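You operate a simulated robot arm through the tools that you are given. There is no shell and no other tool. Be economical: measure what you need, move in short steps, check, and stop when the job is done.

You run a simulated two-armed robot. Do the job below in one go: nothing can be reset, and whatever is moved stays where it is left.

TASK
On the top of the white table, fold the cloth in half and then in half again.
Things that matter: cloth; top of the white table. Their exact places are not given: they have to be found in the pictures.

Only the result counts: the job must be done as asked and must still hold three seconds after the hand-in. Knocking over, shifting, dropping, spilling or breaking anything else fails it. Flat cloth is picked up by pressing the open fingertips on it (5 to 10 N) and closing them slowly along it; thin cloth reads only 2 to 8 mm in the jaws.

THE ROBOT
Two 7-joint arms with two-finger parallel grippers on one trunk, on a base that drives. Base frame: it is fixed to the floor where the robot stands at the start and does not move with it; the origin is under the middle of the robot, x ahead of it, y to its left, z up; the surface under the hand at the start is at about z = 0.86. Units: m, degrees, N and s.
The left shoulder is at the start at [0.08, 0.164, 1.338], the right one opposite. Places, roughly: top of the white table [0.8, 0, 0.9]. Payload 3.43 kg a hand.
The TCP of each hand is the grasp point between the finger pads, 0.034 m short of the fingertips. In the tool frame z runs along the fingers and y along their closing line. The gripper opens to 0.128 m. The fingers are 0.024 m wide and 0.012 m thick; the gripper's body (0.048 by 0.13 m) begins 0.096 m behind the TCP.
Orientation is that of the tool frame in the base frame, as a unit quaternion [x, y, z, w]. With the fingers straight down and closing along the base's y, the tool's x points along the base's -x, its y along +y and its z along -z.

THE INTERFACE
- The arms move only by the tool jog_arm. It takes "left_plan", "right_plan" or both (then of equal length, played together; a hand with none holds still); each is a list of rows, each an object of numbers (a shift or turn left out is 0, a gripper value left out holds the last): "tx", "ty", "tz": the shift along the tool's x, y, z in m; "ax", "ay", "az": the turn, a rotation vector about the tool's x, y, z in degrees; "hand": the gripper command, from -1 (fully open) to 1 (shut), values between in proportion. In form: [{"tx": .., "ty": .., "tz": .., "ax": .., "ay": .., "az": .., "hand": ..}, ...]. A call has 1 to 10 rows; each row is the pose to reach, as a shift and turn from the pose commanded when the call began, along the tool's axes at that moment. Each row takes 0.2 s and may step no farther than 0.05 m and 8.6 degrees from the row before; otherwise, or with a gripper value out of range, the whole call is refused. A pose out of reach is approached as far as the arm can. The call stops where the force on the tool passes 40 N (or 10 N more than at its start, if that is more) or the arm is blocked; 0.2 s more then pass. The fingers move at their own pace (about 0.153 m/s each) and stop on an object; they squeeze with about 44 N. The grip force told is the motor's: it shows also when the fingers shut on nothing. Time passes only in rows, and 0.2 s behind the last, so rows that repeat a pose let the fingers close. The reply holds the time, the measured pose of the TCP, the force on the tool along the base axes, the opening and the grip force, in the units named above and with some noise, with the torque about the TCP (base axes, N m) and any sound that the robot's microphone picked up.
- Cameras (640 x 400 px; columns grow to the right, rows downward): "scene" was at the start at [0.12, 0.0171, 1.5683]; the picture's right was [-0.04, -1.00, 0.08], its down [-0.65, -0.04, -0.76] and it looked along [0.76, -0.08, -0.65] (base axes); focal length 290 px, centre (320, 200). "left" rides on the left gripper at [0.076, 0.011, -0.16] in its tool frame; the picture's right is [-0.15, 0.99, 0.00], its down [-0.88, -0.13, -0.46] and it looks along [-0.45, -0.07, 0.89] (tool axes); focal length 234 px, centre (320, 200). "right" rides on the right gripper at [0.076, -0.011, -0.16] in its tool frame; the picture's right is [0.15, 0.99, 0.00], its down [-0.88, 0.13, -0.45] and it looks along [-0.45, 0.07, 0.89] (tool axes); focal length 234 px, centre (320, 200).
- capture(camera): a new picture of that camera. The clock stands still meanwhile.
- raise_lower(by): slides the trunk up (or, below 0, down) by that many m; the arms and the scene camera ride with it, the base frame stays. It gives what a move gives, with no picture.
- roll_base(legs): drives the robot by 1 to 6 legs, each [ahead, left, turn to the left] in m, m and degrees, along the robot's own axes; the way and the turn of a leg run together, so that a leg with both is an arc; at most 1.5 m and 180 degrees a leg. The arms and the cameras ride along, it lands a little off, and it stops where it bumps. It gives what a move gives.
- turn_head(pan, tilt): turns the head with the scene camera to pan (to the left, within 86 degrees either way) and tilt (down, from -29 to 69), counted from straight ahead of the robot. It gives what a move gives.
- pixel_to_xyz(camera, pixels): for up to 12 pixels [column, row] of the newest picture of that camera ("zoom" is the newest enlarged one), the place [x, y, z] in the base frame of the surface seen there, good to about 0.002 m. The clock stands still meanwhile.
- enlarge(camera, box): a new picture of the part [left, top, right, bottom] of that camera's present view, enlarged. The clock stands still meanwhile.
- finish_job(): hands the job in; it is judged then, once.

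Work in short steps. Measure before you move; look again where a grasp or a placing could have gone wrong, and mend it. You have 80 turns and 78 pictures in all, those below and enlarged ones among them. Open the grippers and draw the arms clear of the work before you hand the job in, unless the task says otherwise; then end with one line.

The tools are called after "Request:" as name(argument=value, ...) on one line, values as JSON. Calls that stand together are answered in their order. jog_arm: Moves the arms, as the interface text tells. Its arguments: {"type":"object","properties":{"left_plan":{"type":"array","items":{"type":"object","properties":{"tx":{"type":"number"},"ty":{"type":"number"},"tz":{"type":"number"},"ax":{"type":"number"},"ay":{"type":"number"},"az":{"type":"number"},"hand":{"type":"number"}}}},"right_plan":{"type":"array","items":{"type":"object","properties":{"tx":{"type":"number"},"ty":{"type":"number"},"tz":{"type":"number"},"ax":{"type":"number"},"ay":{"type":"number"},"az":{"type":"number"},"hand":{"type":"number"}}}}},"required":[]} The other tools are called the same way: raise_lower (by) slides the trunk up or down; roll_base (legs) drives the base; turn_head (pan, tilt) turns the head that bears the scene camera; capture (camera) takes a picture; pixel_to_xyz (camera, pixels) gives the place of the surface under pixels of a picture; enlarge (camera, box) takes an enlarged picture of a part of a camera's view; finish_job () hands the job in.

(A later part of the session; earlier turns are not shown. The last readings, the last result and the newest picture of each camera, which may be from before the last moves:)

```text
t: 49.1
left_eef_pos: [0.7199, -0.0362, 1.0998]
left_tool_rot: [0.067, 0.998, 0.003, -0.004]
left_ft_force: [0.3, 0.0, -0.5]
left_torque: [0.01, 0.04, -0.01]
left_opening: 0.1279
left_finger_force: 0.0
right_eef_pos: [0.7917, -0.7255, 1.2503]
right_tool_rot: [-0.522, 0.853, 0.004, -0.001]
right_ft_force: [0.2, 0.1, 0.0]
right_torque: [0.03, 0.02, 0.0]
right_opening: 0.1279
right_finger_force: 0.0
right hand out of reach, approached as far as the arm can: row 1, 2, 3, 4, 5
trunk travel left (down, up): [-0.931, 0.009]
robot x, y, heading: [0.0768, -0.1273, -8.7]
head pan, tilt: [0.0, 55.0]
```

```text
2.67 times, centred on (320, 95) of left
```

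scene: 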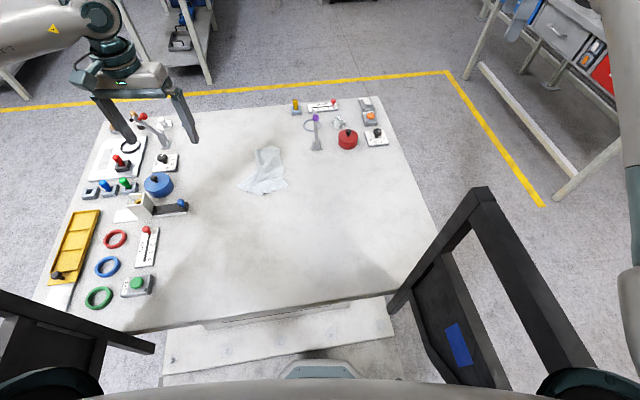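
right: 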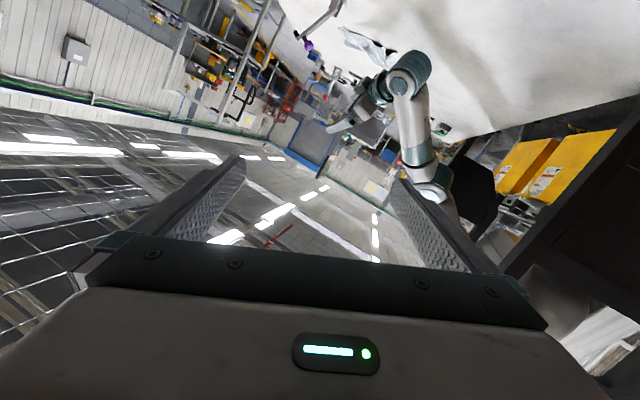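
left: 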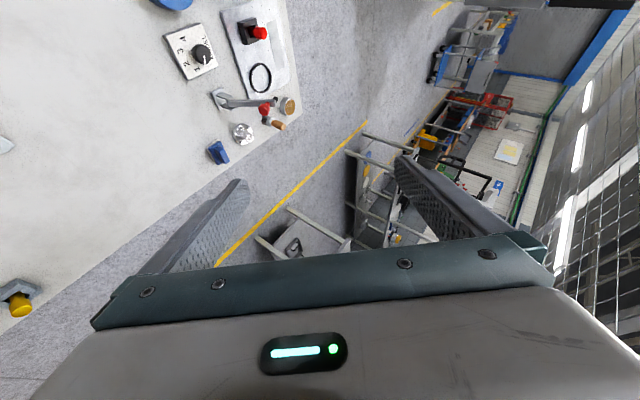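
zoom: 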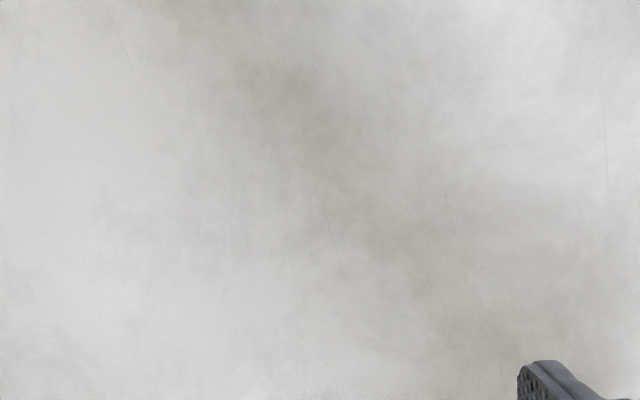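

In this camera the picture's down is away from the robot, so the cloth is lower in the frame. I take the full picture.

Request:
enlarge(camera="left", box=[200, 120, 440, 270])

Request:
enlarge(camera="scene", box=[230, 135, 300, 200])

```text
2.67 times, centred on (320, 195) of left
```

zoom: 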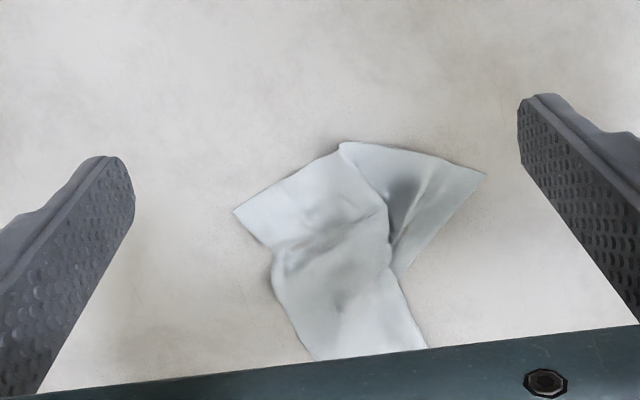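

```text
6.15 times, centred on (265, 168) of scene
```

zoom: 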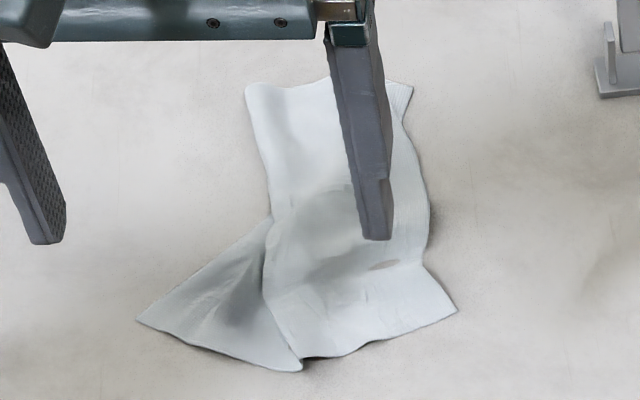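

Now the cloth is readable: edge A (0.84, 0.046) – apex – B (0.822, −0.127) is one whole spread edge (0.19 m), with a dart-like pleat widening to the far side. I'll pinch A with the left and B with the right, lift so it hangs open, and lay it flat. I turn the left hand to close along x and bring the right one in.

Request:
jog_arm(left_plan=[{"tx": -0.007, "ty": 0.008, "tz": 0.005, "az": 8.2}, {"tx": -0.014, "ty": 0.015, "tz": 0.01, "az": 16.4}, {"tx": -0.021, "ty": 0.023, "tz": 0.015, "az": 24.6}, {"tx": -0.028, "ty": 0.03, "tz": 0.02, "az": 32.8}, {"tx": -0.035, "ty": 0.038, "tz": 0.025, "az": 41}, {"tx": -0.042, "ty": 0.046, "tz": 0.03, "az": 49.2}, {"tx": -0.049, "ty": 0.053, "tz": 0.035, "az": 57.4}, {"tx": -0.056, "ty": 0.061, "tz": 0.04, "az": 65.6}, {"tx": -0.063, "ty": 0.068, "tz": 0.045, "az": 73.8}, {"tx": -0.07, "ty": 0.076, "tz": 0.05, "az": 82}], right_plan=[{"tx": -0.031, "ty": 0.005, "tz": 0.005, "az": 3}, {"tx": -0.062, "ty": 0.01, "tz": 0.01, "az": 6}, {"tx": -0.094, "ty": 0.014, "tz": 0.015, "az": 9}, {"tx": -0.125, "ty": 0.019, "tz": 0.02, "az": 12}, {"tx": -0.156, "ty": 0.024, "tz": 0.025, "az": 15}, {"tx": -0.187, "ty": 0.029, "tz": 0.03, "az": 18}, {"tx": -0.218, "ty": 0.033, "tz": 0.035, "az": 21}, {"tx": -0.25, "ty": 0.038, "tz": 0.04, "az": 24}, {"tx": -0.281, "ty": 0.043, "tz": 0.045, "az": 27}, {"tx": -0.312, "ty": 0.0475, "tz": 0.05, "az": 30}])

Request:
capture(camera="scene")

```text
t: 51.3
left_eef_pos: [0.7299, -0.0271, 1.08]
left_tool_rot: [0.574, 0.816, 0.043, 0.064]
left_ft_force: [-1.0, 6.8, -6.7]
left_torque: [-0.8, -0.24, -0.15]
left_opening: 0.1283
left_finger_force: 0.0
left hand out of reach, approached as far as the arm can: row 6, 7, 8, 9, 10
right_eef_pos: [0.8703, -0.4268, 1.2008]
right_tool_rot: [-0.284, 0.959, 0.002, -0.001]
right_ft_force: [0.3, -1.4, 0.2]
right_torque: [0.06, -0.01, 0.04]
right_opening: 0.1284
right_finger_force: 0.0
right hand out of reach, approached as far as the arm can: row 7, 8, 9, 10
trunk travel left (down, up): [-0.931, 0.009]
robot x, y, heading: [0.0764, -0.125, -9.1]
head pan, tilt: [0.0, 55.0]
```

```text
17 pictures are left
```

scene: 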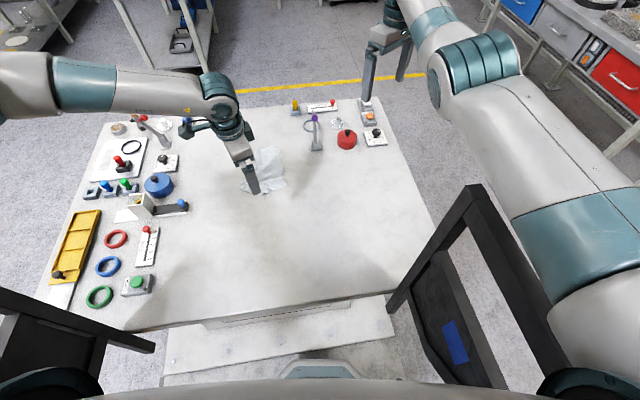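

Both arms respond properly; the left just has a yaw limit near 110°, so I use 120° yaw there. I move both hands to hover over the corners with partly closed fingers.

Request:
jog_arm(left_plan=[{"tx": -0.003, "ty": 0.009, "tz": 0.0, "az": -6, "hand": 0.4}, {"tx": -0.007, "ty": 0.017, "tz": 0.01, "az": -12}, {"tx": -0.01, "ty": 0.026, "tz": 0.03, "az": -18}, {"tx": -0.014, "ty": 0.034, "tz": 0.05, "az": -24}, {"tx": -0.017, "ty": 0.043, "tz": 0.07, "az": -30}, {"tx": -0.017, "ty": 0.043, "tz": 0.09, "az": -30}], right_plan=[{"tx": -0.022, "ty": 0.02, "tz": 0.016, "hand": 0.4}, {"tx": -0.044, "ty": 0.041, "tz": 0.032}, {"tx": -0.065, "ty": 0.061, "tz": 0.048}, {"tx": -0.087, "ty": 0.082, "tz": 0.064}, {"tx": -0.109, "ty": 0.102, "tz": 0.08}, {"tx": -0.109, "ty": 0.102, "tz": 0.1}])

Request:
capture(camera="scene")

```text
t: 52.7
left_eef_pos: [0.7842, -0.0197, 0.982]
left_tool_rot: [0.345, 0.936, 0.036, 0.061]
left_ft_force: [0.2, 1.2, -0.7]
left_torque: [0.0, 0.0, 0.0]
left_opening: 0.0385
left_finger_force: 0.0
right_eef_pos: [0.8646, -0.2942, 1.1135]
right_tool_rot: [-0.283, 0.959, 0.003, 0.0]
right_ft_force: [-0.2, 0.1, 0.9]
right_torque: [0.03, -0.02, -0.01]
right_opening: 0.0384
right_finger_force: 0.1
right hand out of reach, approached as far as the arm can: row 1, 2, 3, 4, 5, 6
trunk travel left (down, up): [-0.931, 0.009]
robot x, y, heading: [0.0749, -0.1257, -9.0]
head pan, tilt: [0.0, 55.0]
```

```text
16 pictures are left
```

scene: 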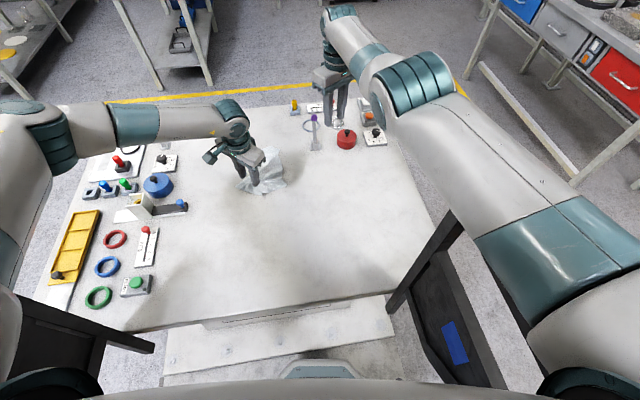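

The right arm is reaching across its own limit because the robot heads −9° while the cloth lies to the left of its axis. I lift the left hand clear and turn the robot 16° left to face the cloth.

Request:
jog_arm(left_plan=[{"tz": -0.04}, {"tz": -0.08}, {"tz": -0.12}, {"tz": -0.16}, {"tz": -0.2}])

Request:
roll_base(legs=[[0, 0, 16]])

Request:
capture(camera="scene")

```text
t: 53.9
left_eef_pos: [0.7542, -0.0245, 1.1784]
left_tool_rot: [0.345, 0.936, 0.036, 0.062]
left_ft_force: [0.2, 0.0, -0.7]
left_torque: [0.02, -0.02, -0.01]
left_opening: 0.0386
left_finger_force: 0.1
right_eef_pos: [0.8654, -0.2932, 1.1137]
right_tool_rot: [-0.285, 0.959, 0.003, 0.0]
right_ft_force: [-0.5, 0.1, -0.1]
right_torque: [-0.01, 0.03, 0.01]
right_opening: 0.0385
right_finger_force: 0.1
trunk travel left (down, up): [-0.931, 0.009]
robot x, y, heading: [0.0791, -0.1253, -8.6]
head pan, tilt: [0.0, 55.0]
```

```text
t: 55.2
left_eef_pos: [0.7012, 0.1563, 1.1782]
left_tool_rot: [0.212, 0.975, 0.044, 0.054]
left_ft_force: [0.4, 0.0, 0.3]
left_torque: [0.01, 0.05, 0.0]
left_opening: 0.038
left_finger_force: 0.1
right_eef_pos: [0.8806, -0.0718, 1.1127]
right_tool_rot: [-0.414, 0.91, 0.003, -0.002]
right_ft_force: [-1.1, 0.2, -0.5]
right_torque: [0.02, 0.05, 0.0]
right_opening: 0.0387
right_finger_force: 0.1
trunk travel left (down, up): [-0.931, 0.009]
robot x, y, heading: [0.074, -0.1306, 7.1]
head pan, tilt: [0.0, 55.0]
```

```text
15 pictures are left
```

scene: 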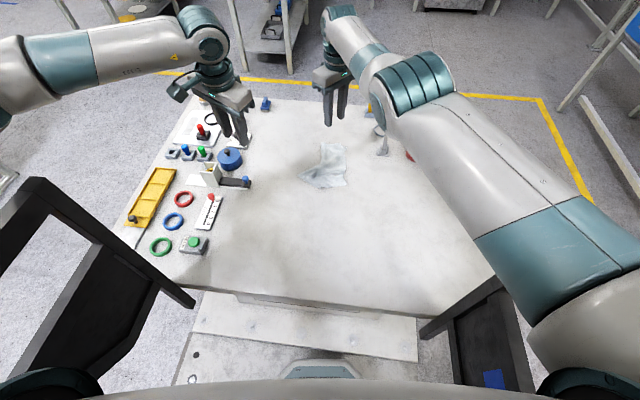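

Facing the cloth now. I send both hands to hover over the corners again, with an easier left yaw.

Request:
jog_arm(left_plan=[{"tx": -0.026, "ty": -0.013, "tz": 0.01, "az": -2}, {"tx": -0.053, "ty": -0.026, "tz": 0.03, "az": -4}, {"tx": -0.079, "ty": -0.039, "tz": 0.055, "az": -6}, {"tx": -0.105, "ty": -0.052, "tz": 0.08, "az": -8}, {"tx": -0.131, "ty": -0.065, "tz": 0.105, "az": -10}, {"tx": -0.158, "ty": -0.078, "tz": 0.13, "az": -12}, {"tx": -0.184, "ty": -0.091, "tz": 0.16, "az": -14}], right_plan=[{"tx": 0.018, "ty": -0.022}, {"tx": 0.037, "ty": -0.045}, {"tx": 0.055, "ty": -0.067}, {"tx": 0.073, "ty": -0.09}, {"tx": 0.091, "ty": -0.112}, {"tx": 0.11, "ty": -0.135}, {"tx": 0.128, "ty": -0.157}])

Request:
enlarge(camera="scene", box=[220, 60, 460, 220])

```text
t: 56.8
left_eef_pos: [0.8509, 0.0039, 1.0263]
left_tool_rot: [0.092, 0.993, 0.039, 0.06]
left_ft_force: [0.9, 0.5, 0.2]
left_torque: [0.02, 0.0, 0.0]
left_opening: 0.0384
left_finger_force: 0.1
right_eef_pos: [0.9122, -0.2734, 1.1081]
right_tool_rot: [-0.413, 0.911, 0.004, -0.001]
right_ft_force: [-0.8, -0.7, -0.1]
right_torque: [0.03, 0.06, 0.01]
right_opening: 0.0384
right_finger_force: 0.0
trunk travel left (down, up): [-0.931, 0.009]
robot x, y, heading: [0.0767, -0.1268, 7.3]
head pan, tilt: [0.0, 55.0]
```

```text
2.50 times, centred on (340, 140) of scene
```

zoom: 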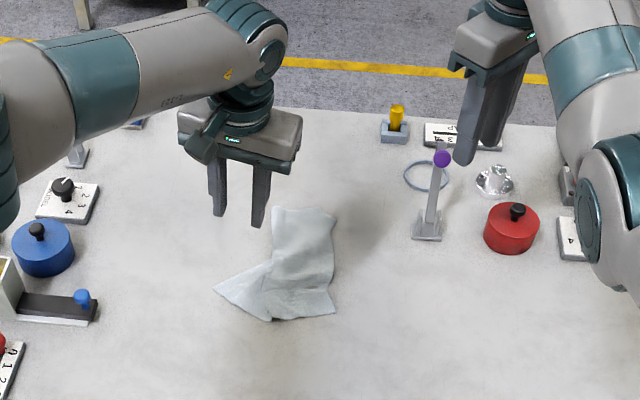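

The shifts now come out exactly as commanded. I level the left hand's 8° tilt while lowering it over corner A and bring the right hand over corner B.

Request:
jog_arm(left_plan=[{"tx": 0.004, "tz": 0.022, "ax": 1, "ay": 1.3, "az": 3}, {"tx": 0.008, "tz": 0.044, "ax": 2, "ay": 2.6, "az": 6}, {"tx": 0.012, "tz": 0.066, "ax": 3, "ay": 3.9, "az": 9}, {"tx": 0.016, "tz": 0.088, "ax": 4.1, "ay": 5.1, "az": 12}, {"tx": 0.02, "tz": 0.109, "ax": 5.1, "ay": 6.4, "az": 15}], right_plan=[{"tx": -0.015, "ty": 0.034, "tz": 0.02}, {"tx": -0.03, "ty": 0.067, "tz": 0.04}, {"tx": -0.046, "ty": 0.101, "tz": 0.065}, {"tx": -0.061, "ty": 0.134, "tz": 0.085}, {"tx": -0.076, "ty": 0.168, "tz": 0.108}])

Request:
enlarge(camera="scene", box=[240, 80, 420, 200])

```text
t: 58.0
left_eef_pos: [0.8083, 0.012, 0.9487]
left_tool_rot: [0.184, 0.983, 0.015, 0.014]
left_ft_force: [1.2, -0.2, -1.2]
left_torque: [0.04, 0.03, 0.02]
left_opening: 0.0383
left_finger_force: 0.0
left hand out of reach, approached as far as the arm can: row 3, 4, 5
right_eef_pos: [0.8347, -0.104, 1.0054]
right_tool_rot: [-0.412, 0.911, 0.004, -0.001]
right_ft_force: [-0.6, -0.4, -0.3]
right_torque: [-0.01, 0.01, 0.01]
right_opening: 0.0383
right_finger_force: 0.0
trunk travel left (down, up): [-0.931, 0.009]
robot x, y, heading: [0.0754, -0.1279, 7.0]
head pan, tilt: [0.0, 55.0]
```

```text
3.33 times, centred on (330, 140) of scene
```

zoom: 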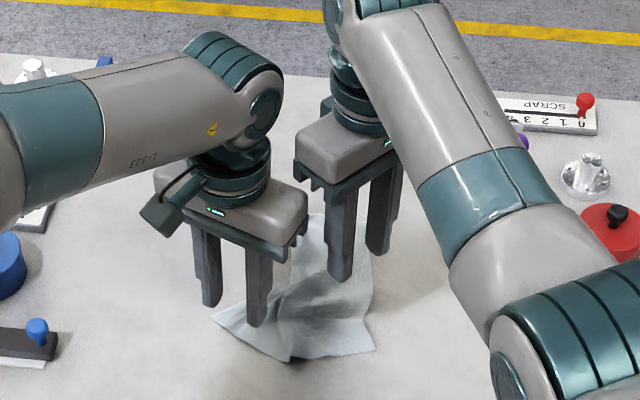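

The right hand is exactly in place; the left cannot reach that level pose, so I give it back its former yaw and slight tilt.

Request:
jog_arm(left_plan=[{"ax": -1.3, "ay": -1.6, "az": -5, "tz": -0.01}, {"ax": -2.6, "ay": -3.2, "az": -10, "tz": -0.01}, {"ax": -3.9, "ay": -4.8, "az": -15, "tz": -0.01}, {"ax": -5.1, "ay": -6.4, "az": -20, "tz": -0.01}, {"ax": -5.1, "ay": -6.4, "az": -20, "tz": -0.005}])

Request:
enlarge(camera="scene", box=[240, 80, 420, 200])

```text
t: 59.2
left_eef_pos: [0.8095, 0.0117, 0.9544]
left_tool_rot: [0.01, 0.996, 0.046, 0.079]
left_ft_force: [0.1, -0.1, 0.6]
left_torque: [0.0, 0.02, 0.01]
left_opening: 0.0384
left_finger_force: 0.0
right_eef_pos: [0.8341, -0.1037, 1.0069]
right_tool_rot: [-0.413, 0.911, 0.003, -0.002]
right_ft_force: [0.2, -0.4, -1.6]
right_torque: [0.01, -0.03, -0.03]
right_opening: 0.0382
right_finger_force: 0.2
trunk travel left (down, up): [-0.931, 0.009]
robot x, y, heading: [0.0771, -0.1262, 6.9]
head pan, tilt: [0.0, 55.0]
```

```text
3.33 times, centred on (330, 140) of scene
```

zoom: 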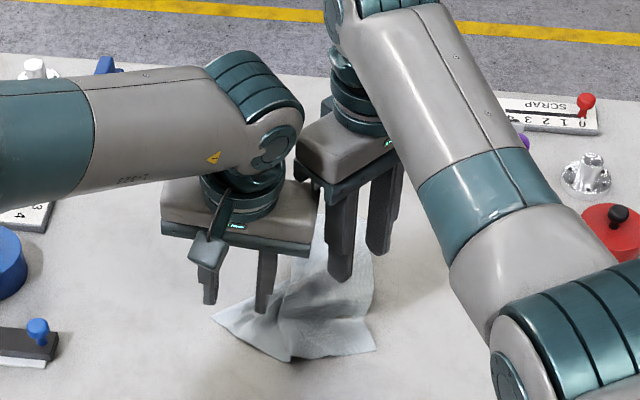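

Left is at (0.81, 0.012, 0.954) with a harmless 10° tilt. I lower both hands to just above the cloth, shifting the left forward onto the corner A flap.

Request:
jog_arm(left_plan=[{"tx": -0.004, "ty": -0.001, "tz": 0.008}, {"tx": -0.008, "ty": -0.002, "tz": 0.017}, {"tx": -0.012, "ty": -0.003, "tz": 0.025}, {"tx": -0.016, "ty": -0.004, "tz": 0.034}, {"tx": -0.017, "ty": -0.004, "tz": 0.042}, {"tx": -0.017, "ty": -0.004, "tz": 0.052}], right_plan=[{"tz": 0.02}, {"tz": 0.04}, {"tz": 0.06}, {"tz": 0.08}, {"tz": 0.09}, {"tz": 0.1}])

Request:
enlarge(camera="scene", box=[270, 120, 390, 200])

```text
t: 59.8
left_eef_pos: [0.8151, 0.0139, 0.9358]
left_tool_rot: [0.009, 0.996, 0.049, 0.074]
left_ft_force: [2.4, -1.2, -2.8]
left_torque: [0.24, 0.26, 0.09]
left_opening: 0.0385
left_finger_force: 0.1
right_eef_pos: [0.8394, -0.1002, 0.9794]
right_tool_rot: [-0.414, 0.91, 0.004, 0.005]
right_ft_force: [-2.1, 0.1, 4.4]
right_torque: [0.16, -0.09, 0.11]
right_opening: 0.0383
right_finger_force: 0.1
trunk travel left (down, up): [-0.931, 0.009]
robot x, y, heading: [0.0767, -0.1274, 7.2]
head pan, tilt: [0.0, 55.0]
stopped in row 2 (left hand): the force on the tool passed its limit at 49 N (the readings are from after the stop); the commanded pose is now the measured one
```

```text
5.00 times, centred on (330, 160) of scene
```

zoom: 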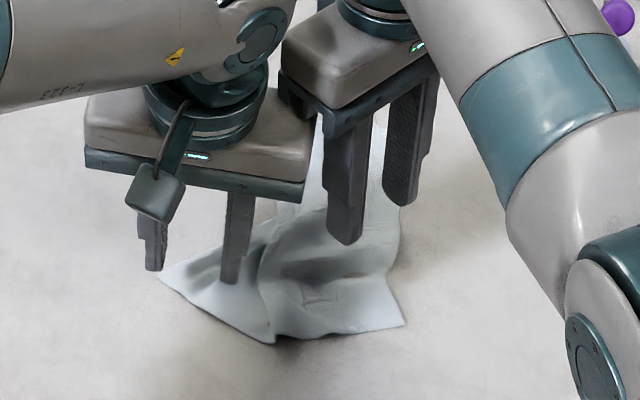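

The two hands' bodies touched (49 N) because the left one is wide along y. I back the left out a little and yaw it so both hands are parallel, which leaves ~8 cm between them.

Request:
jog_arm(left_plan=[{"ty": 0.015, "tz": -0.008, "az": -7}, {"ty": 0.03, "tz": -0.016, "az": -14}, {"ty": 0.04, "tz": -0.02, "az": -21}, {"ty": 0.04, "tz": -0.02, "az": -28}, {"ty": 0.04, "tz": -0.02, "az": -35}, {"ty": 0.04, "tz": -0.02, "az": -42}, {"ty": 0.04, "tz": -0.02, "az": -50}])

Request:
enlarge(camera="scene", box=[260, 100, 410, 200])

```text
t: 60.3
left_eef_pos: [0.8069, 0.0319, 0.9419]
left_tool_rot: [-0.074, 0.994, 0.043, 0.074]
left_ft_force: [-0.1, -0.3, -1.3]
left_torque: [0.03, -0.01, -0.02]
left_opening: 0.0382
left_finger_force: 0.1
right_eef_pos: [0.843, -0.094, 0.9856]
right_tool_rot: [-0.417, 0.909, 0.005, 0.011]
right_ft_force: [-0.1, 0.3, 0.4]
right_torque: [-0.03, 0.01, 0.0]
right_opening: 0.0383
right_finger_force: 0.0
trunk travel left (down, up): [-0.931, 0.009]
robot x, y, heading: [0.074, -0.1253, 6.9]
head pan, tilt: [0.0, 55.0]
stopped in row 2 (left hand): the force on the tool passed its limit at 45 N (the readings are from after the stop); the commanded pose is now the measured one
```

```text
4.00 times, centred on (335, 150) of scene
```

zoom: 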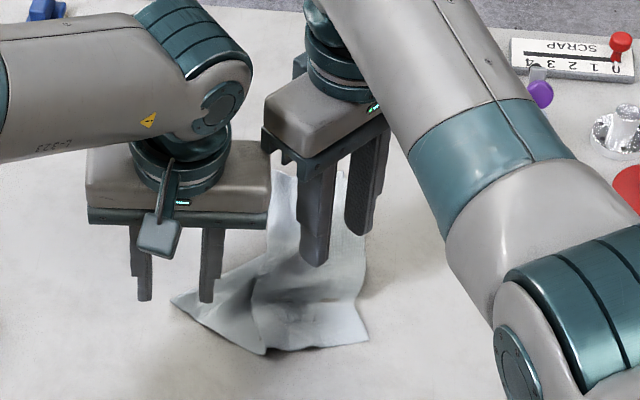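

They were still touching; now free. I move the left farther out first, then yaw it by the remaining 42°.

Request:
jog_arm(left_plan=[{"ty": 0.025, "tz": -0.01}, {"ty": 0.05, "tz": -0.015}, {"ty": 0.06, "tz": -0.015, "az": -8}, {"ty": 0.06, "tz": -0.015, "az": -16}, {"ty": 0.06, "tz": -0.015, "az": -24}, {"ty": 0.06, "tz": -0.015, "az": -32}, {"ty": 0.06, "tz": -0.015, "az": -40}])

```text
t: 61.9
left_eef_pos: [0.7952, 0.0877, 0.9612]
left_tool_rot: [-0.409, 0.909, 0.015, 0.085]
left_ft_force: [0.3, 0.2, 0.1]
left_torque: [0.01, 0.01, -0.03]
left_opening: 0.0387
left_finger_force: 0.0
right_eef_pos: [0.8431, -0.0948, 0.986]
right_tool_rot: [-0.414, 0.91, 0.006, 0.01]
right_ft_force: [0.2, -0.2, 0.8]
right_torque: [-0.01, 0.01, 0.01]
right_opening: 0.0384
right_finger_force: 0.1
trunk travel left (down, up): [-0.931, 0.009]
robot x, y, heading: [0.075, -0.1276, 7.2]
head pan, tilt: [0.0, 55.0]
```

Both hands are now parallel. I level the left and bring both to hover just above the corners (z ≈ 0.92).

Request:
jog_arm(left_plan=[{"tx": 0.006, "ty": -0.016, "tz": 0.008, "ax": -0.5, "ay": 1.9}, {"tx": 0.012, "ty": -0.033, "tz": 0.016, "ax": -1, "ay": 3.8}, {"tx": 0.018, "ty": -0.049, "tz": 0.024, "ax": -1.4, "ay": 5.8}, {"tx": 0.024, "ty": -0.066, "tz": 0.032, "ax": -1.9, "ay": 7.7}, {"tx": 0.03, "ty": -0.082, "tz": 0.04, "ax": -2.4, "ay": 9.6}], right_plan=[{"tx": 0.013, "ty": -0.002, "tz": 0.012}, {"tx": 0.013, "ty": -0.002, "tz": 0.024}, {"tx": 0.013, "ty": -0.002, "tz": 0.036}, {"tx": 0.013, "ty": -0.002, "tz": 0.048}, {"tx": 0.013, "ty": -0.002, "tz": 0.06}])

Request:
enlarge(camera="scene", box=[275, 120, 395, 200])

```text
t: 63.1
left_eef_pos: [0.8201, 0.0199, 0.9254]
left_tool_rot: [-0.41, 0.912, 0.0, 0.0]
left_ft_force: [0.3, -0.1, -0.4]
left_torque: [-0.02, -0.01, 0.01]
left_opening: 0.0384
left_finger_force: 0.1
left hand out of reach, approached as far as the arm can: row 4, 5
right_eef_pos: [0.8374, -0.1041, 0.9265]
right_tool_rot: [-0.415, 0.91, 0.006, 0.012]
right_ft_force: [0.4, -0.7, -0.3]
right_torque: [0.0, 0.0, 0.0]
right_opening: 0.0386
right_finger_force: 0.1
trunk travel left (down, up): [-0.931, 0.009]
robot x, y, heading: [0.0767, -0.1299, 7.3]
head pan, tilt: [0.0, 55.0]
```

```text
5.00 times, centred on (335, 160) of scene
```

zoom: 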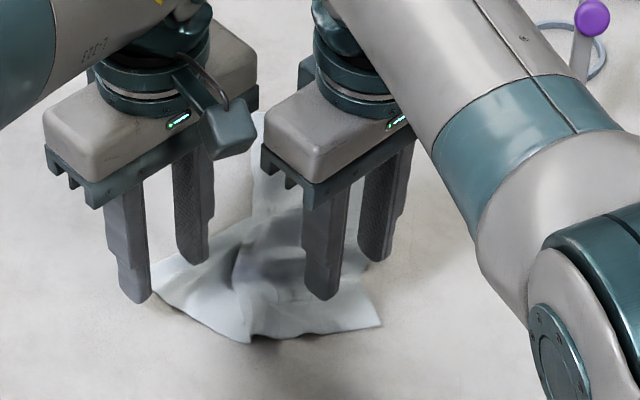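

Nicely arranged; the left is just 2 cm short in x at its reach limit. I roll the base ahead 3 cm.

Request:
roll_base(legs=[[0.03, 0, 0]])

```text
t: 64.0
left_eef_pos: [0.8441, 0.0218, 0.9298]
left_tool_rot: [-0.409, 0.912, -0.001, 0.003]
left_ft_force: [-0.1, 0.1, 0.7]
left_torque: [-0.01, -0.09, -0.01]
left_opening: 0.0384
left_finger_force: 0.0
right_eef_pos: [0.8621, -0.0998, 0.9302]
right_tool_rot: [-0.415, 0.91, 0.005, 0.015]
right_ft_force: [-0.7, -0.5, 0.0]
right_torque: [0.04, -0.03, 0.03]
right_opening: 0.0384
right_finger_force: 0.1
trunk travel left (down, up): [-0.931, 0.009]
robot x, y, heading: [0.1046, -0.1246, 6.9]
head pan, tilt: [0.0, 55.0]
```

Left is on target (0.844, 0.022). I align the right one and descend both onto the cloth in fine steps.

Request:
jog_arm(left_plan=[{"tx": 0.004, "ty": -0.004, "tz": 0.01}, {"tx": 0.004, "ty": -0.004, "tz": 0.02}, {"tx": 0.004, "ty": -0.004, "tz": 0.028}, {"tx": 0.004, "ty": -0.004, "tz": 0.032}, {"tx": 0.004, "ty": -0.004, "tz": 0.035}], right_plan=[{"tx": 0.012, "ty": 0.007, "tz": 0.005}, {"tx": 0.023, "ty": 0.014, "tz": 0.015}, {"tx": 0.023, "ty": 0.014, "tz": 0.026}, {"tx": 0.023, "ty": 0.014, "tz": 0.032}, {"tx": 0.023, "ty": 0.014, "tz": 0.035}])

```text
t: 65.2
left_eef_pos: [0.8348, 0.0198, 0.8992]
left_tool_rot: [-0.41, 0.912, 0.0, 0.001]
left_ft_force: [0.4, 0.7, -0.9]
left_torque: [0.0, -0.02, 0.0]
left_opening: 0.0383
left_finger_force: 0.1
left hand out of reach, approached as far as the arm can: row 1, 2, 3, 4, 5
right_eef_pos: [0.842, -0.1076, 0.8947]
right_tool_rot: [-0.416, 0.909, 0.005, 0.014]
right_ft_force: [-0.6, -0.2, 19.3]
right_torque: [0.11, 0.49, 0.06]
right_opening: 0.0378
right_finger_force: 0.1
trunk travel left (down, up): [-0.931, 0.009]
robot x, y, heading: [0.1071, -0.125, 7.3]
head pan, tilt: [0.0, 55.0]
```

The right presses with 19 N; the left hovers 4 mm high at its limit. I tilt the left by 6° to gain reach and press it down, easing the right a bit.

Request:
jog_arm(left_plan=[{"tx": -0.001, "ty": -0.004, "tz": 0.001, "ax": 0.7, "ay": -3}, {"tx": -0.002, "ty": -0.009, "tz": 0.004, "ax": 1.5, "ay": -6}, {"tx": -0.002, "ty": -0.009, "tz": 0.007, "ax": 1.5, "ay": -6}], right_plan=[{"tz": -0.0015}, {"tz": -0.0015}, {"tz": -0.0015}])

```text
t: 66.0
left_eef_pos: [0.8424, 0.0147, 0.895]
left_tool_rot: [-0.41, 0.91, 0.01, 0.056]
left_ft_force: [-5.1, 4.1, 24.7]
left_torque: [0.48, 0.82, -0.03]
left_opening: 0.0418
left_finger_force: 3.3
right_eef_pos: [0.8402, -0.108, 0.8954]
right_tool_rot: [-0.416, 0.909, 0.006, 0.012]
right_ft_force: [1.7, -0.1, 9.6]
right_torque: [0.06, 0.2, -0.01]
right_opening: 0.0377
right_finger_force: 0.0
trunk travel left (down, up): [-0.931, 0.009]
robot x, y, heading: [0.102, -0.1279, 7.3]
head pan, tilt: [0.0, 55.0]
```

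Right presses 9.6 N, left 25 N. I ease the left by ~1.5 mm and close both slowly.

Request:
jog_arm(left_plan=[{"tz": -0.0015, "hand": 0.45}, {"tz": -0.0015, "hand": 0.55}, {"tz": -0.0015, "hand": 0.65}, {"tz": -0.0015, "hand": 0.75}, {"tz": -0.0015, "hand": 0.85}, {"tz": -0.0015, "hand": 0.95}, {"tz": -0.0015, "hand": 1}, {"tz": -0.0015, "hand": 1}], right_plan=[{"hand": 0.45}, {"hand": 0.55}, {"hand": 0.65}, {"hand": 0.75}, {"hand": 0.85}, {"hand": 0.95}, {"hand": 1}, {"hand": 1}])

Request:
enlarge(camera="scene", box=[275, 120, 395, 200])

```text
t: 67.8
left_eef_pos: [0.8406, 0.0139, 0.8962]
left_tool_rot: [-0.41, 0.91, 0.009, 0.055]
left_ft_force: [1.3, -2.0, 25.1]
left_torque: [-0.31, 0.0, 0.02]
left_opening: 0.0019
left_finger_force: 37.2
right_eef_pos: [0.8409, -0.1086, 0.8952]
right_tool_rot: [-0.415, 0.91, 0.006, 0.013]
right_ft_force: [-0.5, -0.7, 7.2]
right_torque: [-0.02, 0.05, -0.04]
right_opening: 0.0024
right_finger_force: 37.0
trunk travel left (down, up): [-0.931, 0.009]
robot x, y, heading: [0.1036, -0.1228, 7.1]
head pan, tilt: [0.0, 55.0]
```

```text
5.00 times, centred on (335, 160) of scene
```

zoom: 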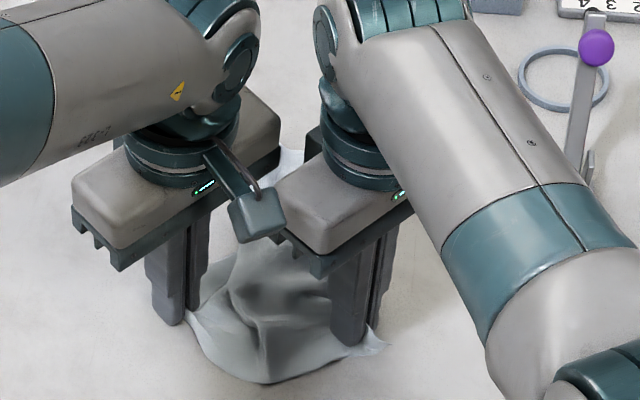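

Both hold cloth (1.9 and 2.4 mm in the jaws). I lift them 0.25 m while spreading them apart so the cloth hangs open.

Request:
jog_arm(left_plan=[{"tx": -0.006, "ty": 0.005, "tz": -0.035}, {"tx": -0.012, "ty": 0.01, "tz": -0.07}, {"tx": -0.018, "ty": 0.015, "tz": -0.106}, {"tx": -0.025, "ty": 0.019, "tz": -0.141}, {"tx": -0.031, "ty": 0.024, "tz": -0.176}, {"tx": -0.037, "ty": 0.029, "tz": -0.212}, {"tx": -0.043, "ty": 0.034, "tz": -0.247}, {"tx": -0.043, "ty": 0.034, "tz": -0.247}], right_plan=[{"tx": 0.005, "ty": -0.002, "tz": -0.036}, {"tx": 0.01, "ty": -0.003, "tz": -0.072}, {"tx": 0.015, "ty": -0.005, "tz": -0.108}, {"tx": 0.02, "ty": -0.006, "tz": -0.143}, {"tx": 0.026, "ty": -0.008, "tz": -0.179}, {"tx": 0.031, "ty": -0.009, "tz": -0.215}, {"tx": 0.036, "ty": -0.011, "tz": -0.251}, {"tx": 0.036, "ty": -0.011, "tz": -0.251}])

Request:
capture(camera="scene")

```text
t: 69.6
left_eef_pos: [0.8217, 0.0626, 1.1421]
left_tool_rot: [-0.409, 0.911, 0.0, 0.052]
left_ft_force: [0.4, -13.4, 1.0]
left_torque: [-0.4, -0.05, 0.06]
left_opening: 0.0019
left_finger_force: 36.3
right_eef_pos: [0.8192, -0.1194, 1.1444]
right_tool_rot: [-0.426, 0.905, 0.009, 0.014]
right_ft_force: [-0.7, 13.6, -0.7]
right_torque: [0.42, 0.01, 0.09]
right_opening: 0.0021
right_finger_force: 36.6
trunk travel left (down, up): [-0.931, 0.009]
robot x, y, heading: [0.1064, -0.1233, 7.4]
head pan, tilt: [0.0, 55.0]
stopped in row 8 (left hand): the force on the tool passed its limit at 40 N (the readings are from after the stop); the commanded pose is now the measured one
```

```text
7 pictures are left
```

scene: 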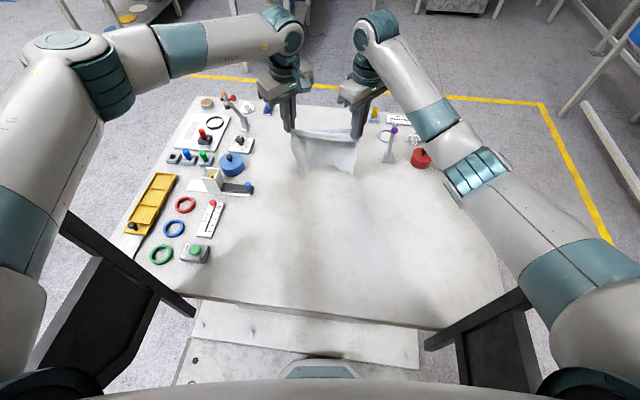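

The cloth hangs taut and fully unfolded between the hands (13 N spread). Now I lay it down: lower and swing toward the robot along an arc, so the free edge lands at x ≈ 0.82 and the held edge comes to x ≈ 0.6.

Request:
jog_arm(left_plan=[{"tx": 0.006, "ty": 0.0, "tz": 0.0398}, {"tx": 0.0364, "ty": 0.0335, "tz": 0.0425}, {"tx": 0.0666, "ty": 0.0664, "tz": 0.0584}, {"tx": 0.0962, "ty": 0.0981, "tz": 0.0813}, {"tx": 0.1213, "ty": 0.1242, "tz": 0.1131}, {"tx": 0.1406, "ty": 0.1431, "tz": 0.1536}, {"tx": 0.1523, "ty": 0.1538, "tz": 0.1922}, {"tx": 0.1599, "ty": 0.1608, "tz": 0.2164}, {"tx": 0.1764, "ty": 0.1795, "tz": 0.214}], right_plan=[{"tx": -0.001, "ty": 0.002, "tz": 0.04}, {"tx": 0.028, "ty": 0.0364, "tz": 0.0462}, {"tx": 0.056, "ty": 0.0694, "tz": 0.0654}, {"tx": 0.0831, "ty": 0.101, "tz": 0.0917}, {"tx": 0.1054, "ty": 0.1263, "tz": 0.1261}, {"tx": 0.1214, "ty": 0.1438, "tz": 0.1687}, {"tx": 0.1304, "ty": 0.153, "tz": 0.2085}, {"tx": 0.1363, "ty": 0.1591, "tz": 0.2333}, {"tx": 0.1522, "ty": 0.1783, "tz": 0.2329}])

Request:
capture(camera="scene")

```text
t: 71.3
left_eef_pos: [0.7411, 0.1226, 1.0397]
left_tool_rot: [-0.434, 0.889, -0.028, 0.146]
left_ft_force: [-13.4, -26.9, -17.6]
left_torque: [-0.62, 0.44, -0.14]
left_opening: 0.002
left_finger_force: 36.8
right_eef_pos: [0.6693, -0.0304, 0.9574]
right_tool_rot: [-0.466, 0.883, 0.028, 0.042]
right_ft_force: [13.1, 25.4, 17.2]
right_torque: [1.21, -0.55, -0.13]
right_opening: 0.0023
right_finger_force: 36.6
trunk travel left (down, up): [-0.931, 0.009]
robot x, y, heading: [0.1571, -0.0989, 11.9]
head pan, tilt: [0.0, 55.0]
stopped in row 8 (left hand): the arm was blocked; the commanded pose is now the measured one
```

```text
6 pictures are left
```

scene: 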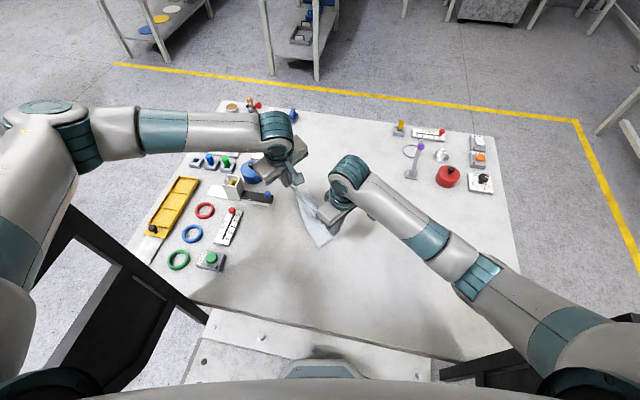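

The left arm's elbow met something behind (base got nudged to x 0.157, heading 12°), so it can't come that far back. I return both hands level and forward (x ≈ 0.83, z 1.11) and will fold directly from the hanging state, which needs only 10 cm of travel.

Request:
jog_arm(left_plan=[{"tx": -0.01, "ty": -0.014, "tz": -0.007, "ax": -0.8, "ay": 1.2}, {"tx": -0.021, "ty": -0.028, "tz": -0.014, "ax": -1.7, "ay": 2.3}, {"tx": -0.031, "ty": -0.042, "tz": -0.021, "ax": -2.5, "ay": 3.5}, {"tx": -0.041, "ty": -0.057, "tz": -0.028, "ax": -3.3, "ay": 4.7}, {"tx": -0.052, "ty": -0.071, "tz": -0.035, "ax": -4.2, "ay": 5.8}, {"tx": -0.062, "ty": -0.085, "tz": -0.042, "ax": -5, "ay": 7}], right_plan=[{"tx": -0.014, "ty": -0.025, "tz": -0.025}, {"tx": -0.027, "ty": -0.049, "tz": -0.049}, {"tx": -0.041, "ty": -0.074, "tz": -0.074}, {"tx": -0.054, "ty": -0.099, "tz": -0.098}, {"tx": -0.068, "ty": -0.123, "tz": -0.123}, {"tx": -0.081, "ty": -0.148, "tz": -0.147}])

```text
t: 72.7
left_eef_pos: [0.8322, 0.1084, 1.0828]
left_tool_rot: [-0.435, 0.898, -0.01, 0.06]
left_ft_force: [-0.2, -0.7, 0.0]
left_torque: [0.0, 0.02, 0.01]
left_opening: 0.002
left_finger_force: 36.3
right_eef_pos: [0.8369, -0.0659, 1.0886]
right_tool_rot: [-0.464, 0.885, 0.025, 0.028]
right_ft_force: [0.3, -0.3, -0.8]
right_torque: [0.02, 0.04, 0.01]
right_opening: 0.0019
right_finger_force: 36.4
trunk travel left (down, up): [-0.931, 0.009]
robot x, y, heading: [0.1535, -0.0991, 12.0]
head pan, tilt: [0.0, 55.0]
```

Both hands are level and unloaded (x ≈ 0.835, z ≈ 1.085), the bottom edge about touching the table. I move to x 0.87, touch down and draw back 10 cm while lowering, so the lower half lies down; then I check.

Request:
jog_arm(left_plan=[{"tx": -0.0077, "ty": -0.0334, "tz": -0.0069}, {"tx": -0.0008, "ty": -0.049, "tz": -0.0065}, {"tx": 0.0007, "ty": -0.048, "tz": 0.0084}, {"tx": 0.024, "ty": -0.0183, "tz": 0.004}, {"tx": 0.048, "ty": 0.0107, "tz": 0.0246}, {"tx": 0.0667, "ty": 0.0327, "tz": 0.0564}, {"tx": 0.0722, "ty": 0.0383, "tz": 0.0806}], right_plan=[{"tx": -0.0054, "ty": -0.033, "tz": -0.0102}, {"tx": 0.0024, "ty": -0.0481, "tz": -0.0111}, {"tx": 0.0035, "ty": -0.0484, "tz": 0.0039}, {"tx": 0.025, "ty": -0.0171, "tz": 0.0029}, {"tx": 0.0466, "ty": 0.0113, "tz": 0.0269}, {"tx": 0.0633, "ty": 0.0312, "tz": 0.0611}, {"tx": 0.0681, "ty": 0.0349, "tz": 0.0859}])

Request:
enlarge(camera="scene", box=[220, 100, 400, 260])

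```text
t: 74.3
left_eef_pos: [0.779, 0.0894, 1.0054]
left_tool_rot: [-0.436, 0.897, -0.015, 0.064]
left_ft_force: [0.9, -0.4, -0.7]
left_torque: [-0.02, -0.04, 0.0]
left_opening: 0.0022
left_finger_force: 37.4
right_eef_pos: [0.7735, -0.0826, 1.0039]
right_tool_rot: [-0.467, 0.884, 0.025, 0.028]
right_ft_force: [-0.4, -0.4, -0.1]
right_torque: [-0.01, -0.02, 0.02]
right_opening: 0.0021
right_finger_force: 36.9
trunk travel left (down, up): [-0.931, 0.009]
robot x, y, heading: [0.1539, -0.0986, 12.0]
head pan, tilt: [0.0, 55.0]
```

```text
2.50 times, centred on (310, 180) of scene
```

zoom: 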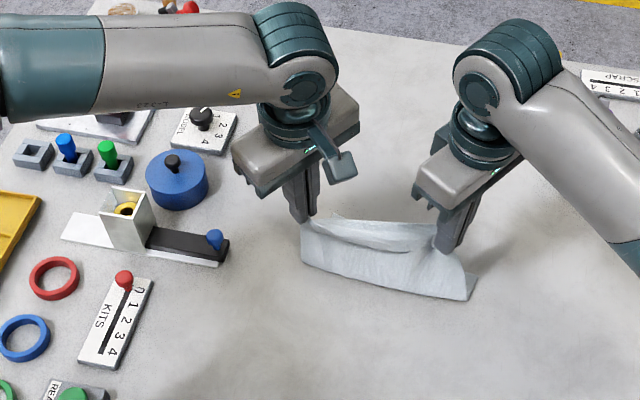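

It looks as intended; I measure the draped cloth to see which way the lower half lies.

Request:
pixel_to_xyz(camera="zoom", pixels=[[305, 262], [380, 282], [465, 297], [474, 278], [310, 235], [380, 260], [380, 245], [380, 232], [360, 222], [460, 262], [420, 235], [340, 275]])

```text
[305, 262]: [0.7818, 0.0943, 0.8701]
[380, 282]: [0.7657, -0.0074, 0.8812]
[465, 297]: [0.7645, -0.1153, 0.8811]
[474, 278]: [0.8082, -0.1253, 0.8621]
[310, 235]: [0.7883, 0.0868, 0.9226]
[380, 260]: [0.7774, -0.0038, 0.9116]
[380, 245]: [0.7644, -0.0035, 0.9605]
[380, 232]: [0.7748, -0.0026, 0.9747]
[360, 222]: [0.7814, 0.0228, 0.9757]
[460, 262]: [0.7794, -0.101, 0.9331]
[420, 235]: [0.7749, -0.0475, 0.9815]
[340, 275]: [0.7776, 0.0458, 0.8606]
```

The fold line stands at x ≈ 0.765 and the lower half lies beyond it, as wanted. I carry the held edge forward and down onto the far edge (x ≈ 0.865).

Request:
jog_arm(left_plan=[{"tx": -0.0173, "ty": -0.0226, "tz": 0.0137}, {"tx": -0.033, "ty": -0.0439, "tz": 0.0424}, {"tx": -0.0422, "ty": -0.057, "tz": 0.0746}, {"tx": -0.0439, "ty": -0.0604, "tz": 0.1002}, {"tx": -0.0433, "ty": -0.0599, "tz": 0.1062}], right_plan=[{"tx": -0.0174, "ty": -0.0265, "tz": 0.0108}, {"tx": -0.0336, "ty": -0.0533, "tz": 0.0366}, {"tx": -0.0433, "ty": -0.0711, "tz": 0.067}, {"tx": -0.0454, "ty": -0.0773, "tz": 0.0921}, {"tx": -0.045, "ty": -0.0774, "tz": 0.0971}])

```text
t: 75.5
left_eef_pos: [0.8521, 0.0813, 0.8991]
left_tool_rot: [-0.435, 0.898, -0.013, 0.061]
left_ft_force: [-0.5, -1.0, 0.7]
left_torque: [-0.04, -0.01, 0.0]
left_opening: 0.0022
left_finger_force: 37.1
right_eef_pos: [0.8645, -0.0954, 0.9072]
right_tool_rot: [-0.465, 0.884, 0.025, 0.03]
right_ft_force: [-0.3, 0.9, -0.3]
right_torque: [0.0, -0.02, 0.01]
right_opening: 0.0019
right_finger_force: 37.0
trunk travel left (down, up): [-0.931, 0.009]
robot x, y, heading: [0.1551, -0.099, 12.0]
head pan, tilt: [0.0, 55.0]
```

The held edge lies on the far edge. I release both, lift the left away, and bring the right above the middle of the cloth's right end, turned to close along y.

Request:
jog_arm(left_plan=[{"hand": 0.7}, {"hand": 0.4}, {"tz": -0.04}, {"tz": -0.08}, {"tz": -0.12}, {"tz": -0.16, "ty": 0.02}, {"tz": -0.2, "ty": 0.04}, {"tz": -0.24, "ty": 0.06}], right_plan=[{"hand": 0.7}, {"hand": 0.4}, {"tz": -0.04}, {"tx": 0.014, "ty": 0.02, "tz": -0.045, "az": 8}, {"tx": 0.028, "ty": 0.04, "tz": -0.045, "az": 16}, {"tx": 0.028, "ty": 0.04, "tz": -0.045, "az": 24}, {"tx": 0.028, "ty": 0.04, "tz": -0.045, "az": 32}, {"tx": 0.028, "ty": 0.04, "tz": -0.045, "az": 36}])

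Request:
enlarge(camera="scene", box=[240, 120, 400, 240])

Request:
pixel_to_xyz(camera="scene", pixels=[[300, 200], [340, 210], [345, 190], [295, 180]])

```text
t: 77.3
left_eef_pos: [0.777, 0.1078, 1.1354]
left_tool_rot: [-0.435, 0.898, -0.013, 0.061]
left_ft_force: [0.1, 0.4, 0.0]
left_torque: [0.04, -0.01, 0.02]
left_opening: 0.0385
left_finger_force: 0.1
right_eef_pos: [0.8126, -0.1008, 0.9545]
right_tool_rot: [-0.168, 0.985, 0.032, 0.021]
right_ft_force: [-0.1, -0.6, 0.5]
right_torque: [0.03, -0.04, -0.01]
right_opening: 0.0381
right_finger_force: 0.1
trunk travel left (down, up): [-0.931, 0.009]
robot x, y, heading: [0.1497, -0.1002, 11.8]
head pan, tilt: [0.0, 55.0]
```

```text
3.33 times, centred on (320, 180) of scene
```

zoom: 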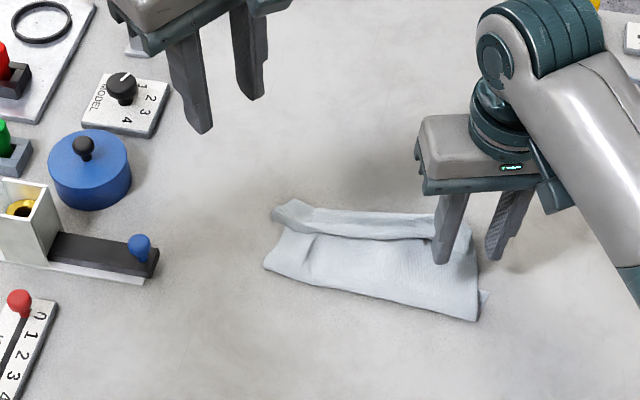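

```text
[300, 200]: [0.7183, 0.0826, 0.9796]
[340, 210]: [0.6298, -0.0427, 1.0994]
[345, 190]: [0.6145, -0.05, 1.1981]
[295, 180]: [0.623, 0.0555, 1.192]
```

The first fold is neat: a strip from (265,265) to (480,318) in the zoom. I measure its right end for the second grasp.

Request:
pixel_to_xyz(camera="zoom", pixels=[[268, 264], [474, 316], [484, 294], [468, 240], [280, 212], [300, 205], [468, 275], [380, 225], [380, 245], [370, 285]])

```text
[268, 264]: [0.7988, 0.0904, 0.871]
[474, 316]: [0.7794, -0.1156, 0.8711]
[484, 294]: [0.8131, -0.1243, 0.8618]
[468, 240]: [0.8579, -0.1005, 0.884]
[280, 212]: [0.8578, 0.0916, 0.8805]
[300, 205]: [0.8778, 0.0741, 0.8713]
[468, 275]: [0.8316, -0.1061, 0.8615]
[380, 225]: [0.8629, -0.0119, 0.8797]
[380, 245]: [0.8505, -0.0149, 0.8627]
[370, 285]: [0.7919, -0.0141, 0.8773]
```

The strip spans x 0.78–0.875, y −0.12 to 0.09. I lower the right hand onto its right end at (0.82, −0.095), press lightly and close slowly through both layers.

Request:
jog_arm(right_plan=[{"tx": -0.002, "tz": 0.015}, {"tx": -0.004, "ty": -0.001, "tz": 0.03}, {"tx": -0.004, "ty": -0.001, "tz": 0.045}, {"tx": -0.004, "ty": -0.001, "tz": 0.054}, {"tx": -0.004, "ty": -0.001, "tz": 0.0595}, {"tx": -0.004, "ty": -0.001, "tz": 0.0595, "hand": 0.55}, {"tx": -0.004, "ty": -0.001, "tz": 0.0595, "hand": 0.7}, {"tx": -0.004, "ty": -0.001, "tz": 0.0595, "hand": 0.85}, {"tx": -0.004, "ty": -0.001, "tz": 0.0595, "hand": 1}, {"tx": -0.004, "ty": -0.001, "tz": 0.0595, "hand": 1}])

```text
t: 79.5
left_eef_pos: [0.7761, 0.1067, 1.1356]
left_tool_rot: [-0.436, 0.898, -0.012, 0.062]
left_ft_force: [0.0, 0.2, -0.2]
left_torque: [0.0, -0.05, 0.03]
left_opening: 0.0383
left_finger_force: 0.0
right_eef_pos: [0.8185, -0.0973, 0.8963]
right_tool_rot: [-0.168, 0.985, 0.032, 0.023]
right_ft_force: [3.2, -2.5, 25.1]
right_torque: [-0.15, 0.11, 0.04]
right_opening: 0.0
right_finger_force: 33.1
trunk travel left (down, up): [-0.931, 0.009]
robot x, y, heading: [0.1542, -0.099, 11.8]
head pan, tilt: [0.0, 55.0]
```

The jaws read 0.0 mm: the outer finger slipped off the edge and nothing was caught. I lift, open wider, move 17 mm inward so both fingers stand on the cloth, press and close again.

Request:
jog_arm(right_plan=[{"tz": -0.02}, {"ty": 0.017, "tz": -0.02, "hand": 0.2}, {"ty": 0.017, "tz": -0.02, "hand": 0.2}, {"ty": 0.017, "tz": -0.0005}, {"ty": 0.017, "tz": -0.0005, "hand": 0.35}, {"ty": 0.017, "tz": -0.0005, "hand": 0.5}, {"ty": 0.017, "tz": -0.0005, "hand": 0.65}, {"ty": 0.017, "tz": -0.0005, "hand": 0.8}, {"ty": 0.017, "tz": -0.0005, "hand": 1}, {"ty": 0.017, "tz": -0.0005, "hand": 1}])

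Request:
enlarge(camera="scene", box=[260, 150, 380, 230])

```text
t: 81.7
left_eef_pos: [0.7773, 0.1076, 1.1356]
left_tool_rot: [-0.436, 0.898, -0.012, 0.061]
left_ft_force: [0.0, -0.2, -0.2]
left_torque: [-0.01, 0.03, -0.02]
left_opening: 0.0384
left_finger_force: 0.0
right_eef_pos: [0.8133, -0.0793, 0.8961]
right_tool_rot: [-0.168, 0.985, 0.033, 0.022]
right_ft_force: [-0.2, -0.2, 12.5]
right_torque: [0.04, 0.11, -0.03]
right_opening: 0.0024
right_finger_force: 37.1
trunk travel left (down, up): [-0.931, 0.009]
robot x, y, heading: [0.1551, -0.102, 12.0]
head pan, tilt: [0.0, 55.0]
```

```text
5.00 times, centred on (320, 190) of scene
5 turns are left
```

zoom: 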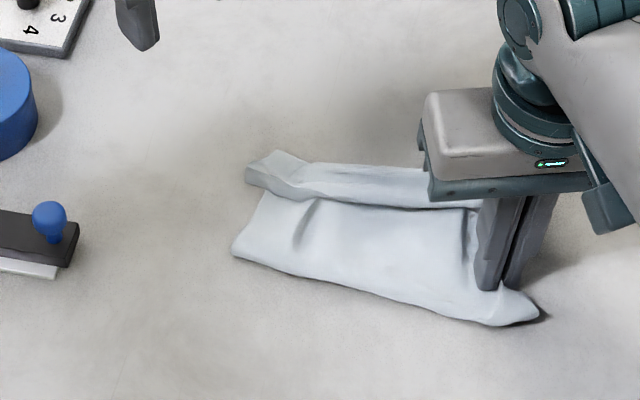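

The jaws hold 2.4 mm now. I carry the right end up and over to the left end (grip to y ≈ 0.055) in an arc and release, moving the left hand out of the way at the same time.

Request:
jog_arm(left_plan=[{"tx": -0.022, "ty": 0.013, "tz": -0.029}, {"tx": -0.044, "ty": 0.026, "tz": -0.058}, {"tx": -0.065, "ty": 0.038, "tz": -0.087}, {"tx": -0.087, "ty": 0.051, "tz": -0.116}, {"tx": -0.109, "ty": 0.064, "tz": -0.145}, {"tx": -0.109, "ty": 0.064, "tz": -0.145}, {"tx": -0.109, "ty": 0.064, "tz": -0.145}, {"tx": -0.109, "ty": 0.064, "tz": -0.145}, {"tx": -0.109, "ty": 0.064, "tz": -0.145}, {"tx": -0.109, "ty": 0.064, "tz": -0.145}], right_plan=[{"tx": -0.0016, "ty": 0.0017, "tz": -0.0299}, {"tx": -0.0073, "ty": 0.0127, "tz": -0.0591}, {"tx": -0.0208, "ty": 0.0416, "tz": -0.0818}, {"tx": -0.0353, "ty": 0.074, "tz": -0.0842}, {"tx": -0.0466, "ty": 0.1007, "tz": -0.067}, {"tx": -0.0553, "ty": 0.122, "tz": -0.0382}, {"tx": -0.0566, "ty": 0.1268, "tz": -0.0097}, {"tx": -0.0559, "ty": 0.1261, "tz": 0.0015}, {"tx": -0.0559, "ty": 0.1261, "tz": 0.0015, "hand": 0.7}, {"tx": -0.0559, "ty": 0.1261, "tz": 0.0015, "hand": 0.4}])

Request:
enlarge(camera="scene", box=[240, 130, 380, 230])

```text
t: 83.9
left_eef_pos: [0.7774, 0.23, 1.2839]
left_tool_rot: [-0.435, 0.898, -0.012, 0.061]
left_ft_force: [0.4, -1.2, -0.1]
left_torque: [-0.01, 0.01, -0.01]
left_opening: 0.0383
left_finger_force: 0.0
right_eef_pos: [0.8211, 0.0572, 0.9041]
right_tool_rot: [-0.168, 0.985, 0.032, 0.02]
right_ft_force: [0.4, 0.6, -0.4]
right_torque: [-0.01, 0.0, -0.02]
right_opening: 0.0384
right_finger_force: 0.1
trunk travel left (down, up): [-0.931, 0.009]
robot x, y, heading: [0.1493, -0.0996, 11.8]
head pan, tilt: [0.0, 55.0]
```

```text
4.00 times, centred on (310, 180) of scene
4 turns are left
```

zoom: 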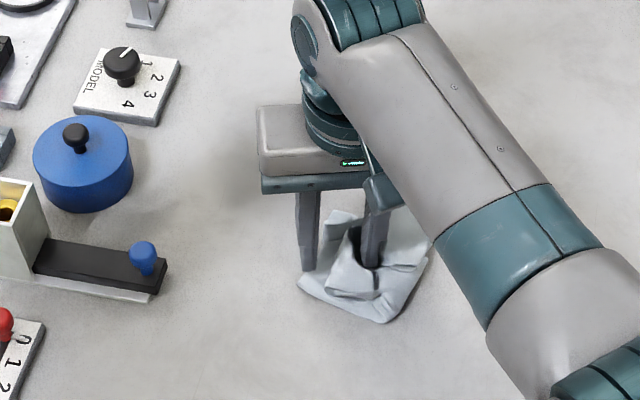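

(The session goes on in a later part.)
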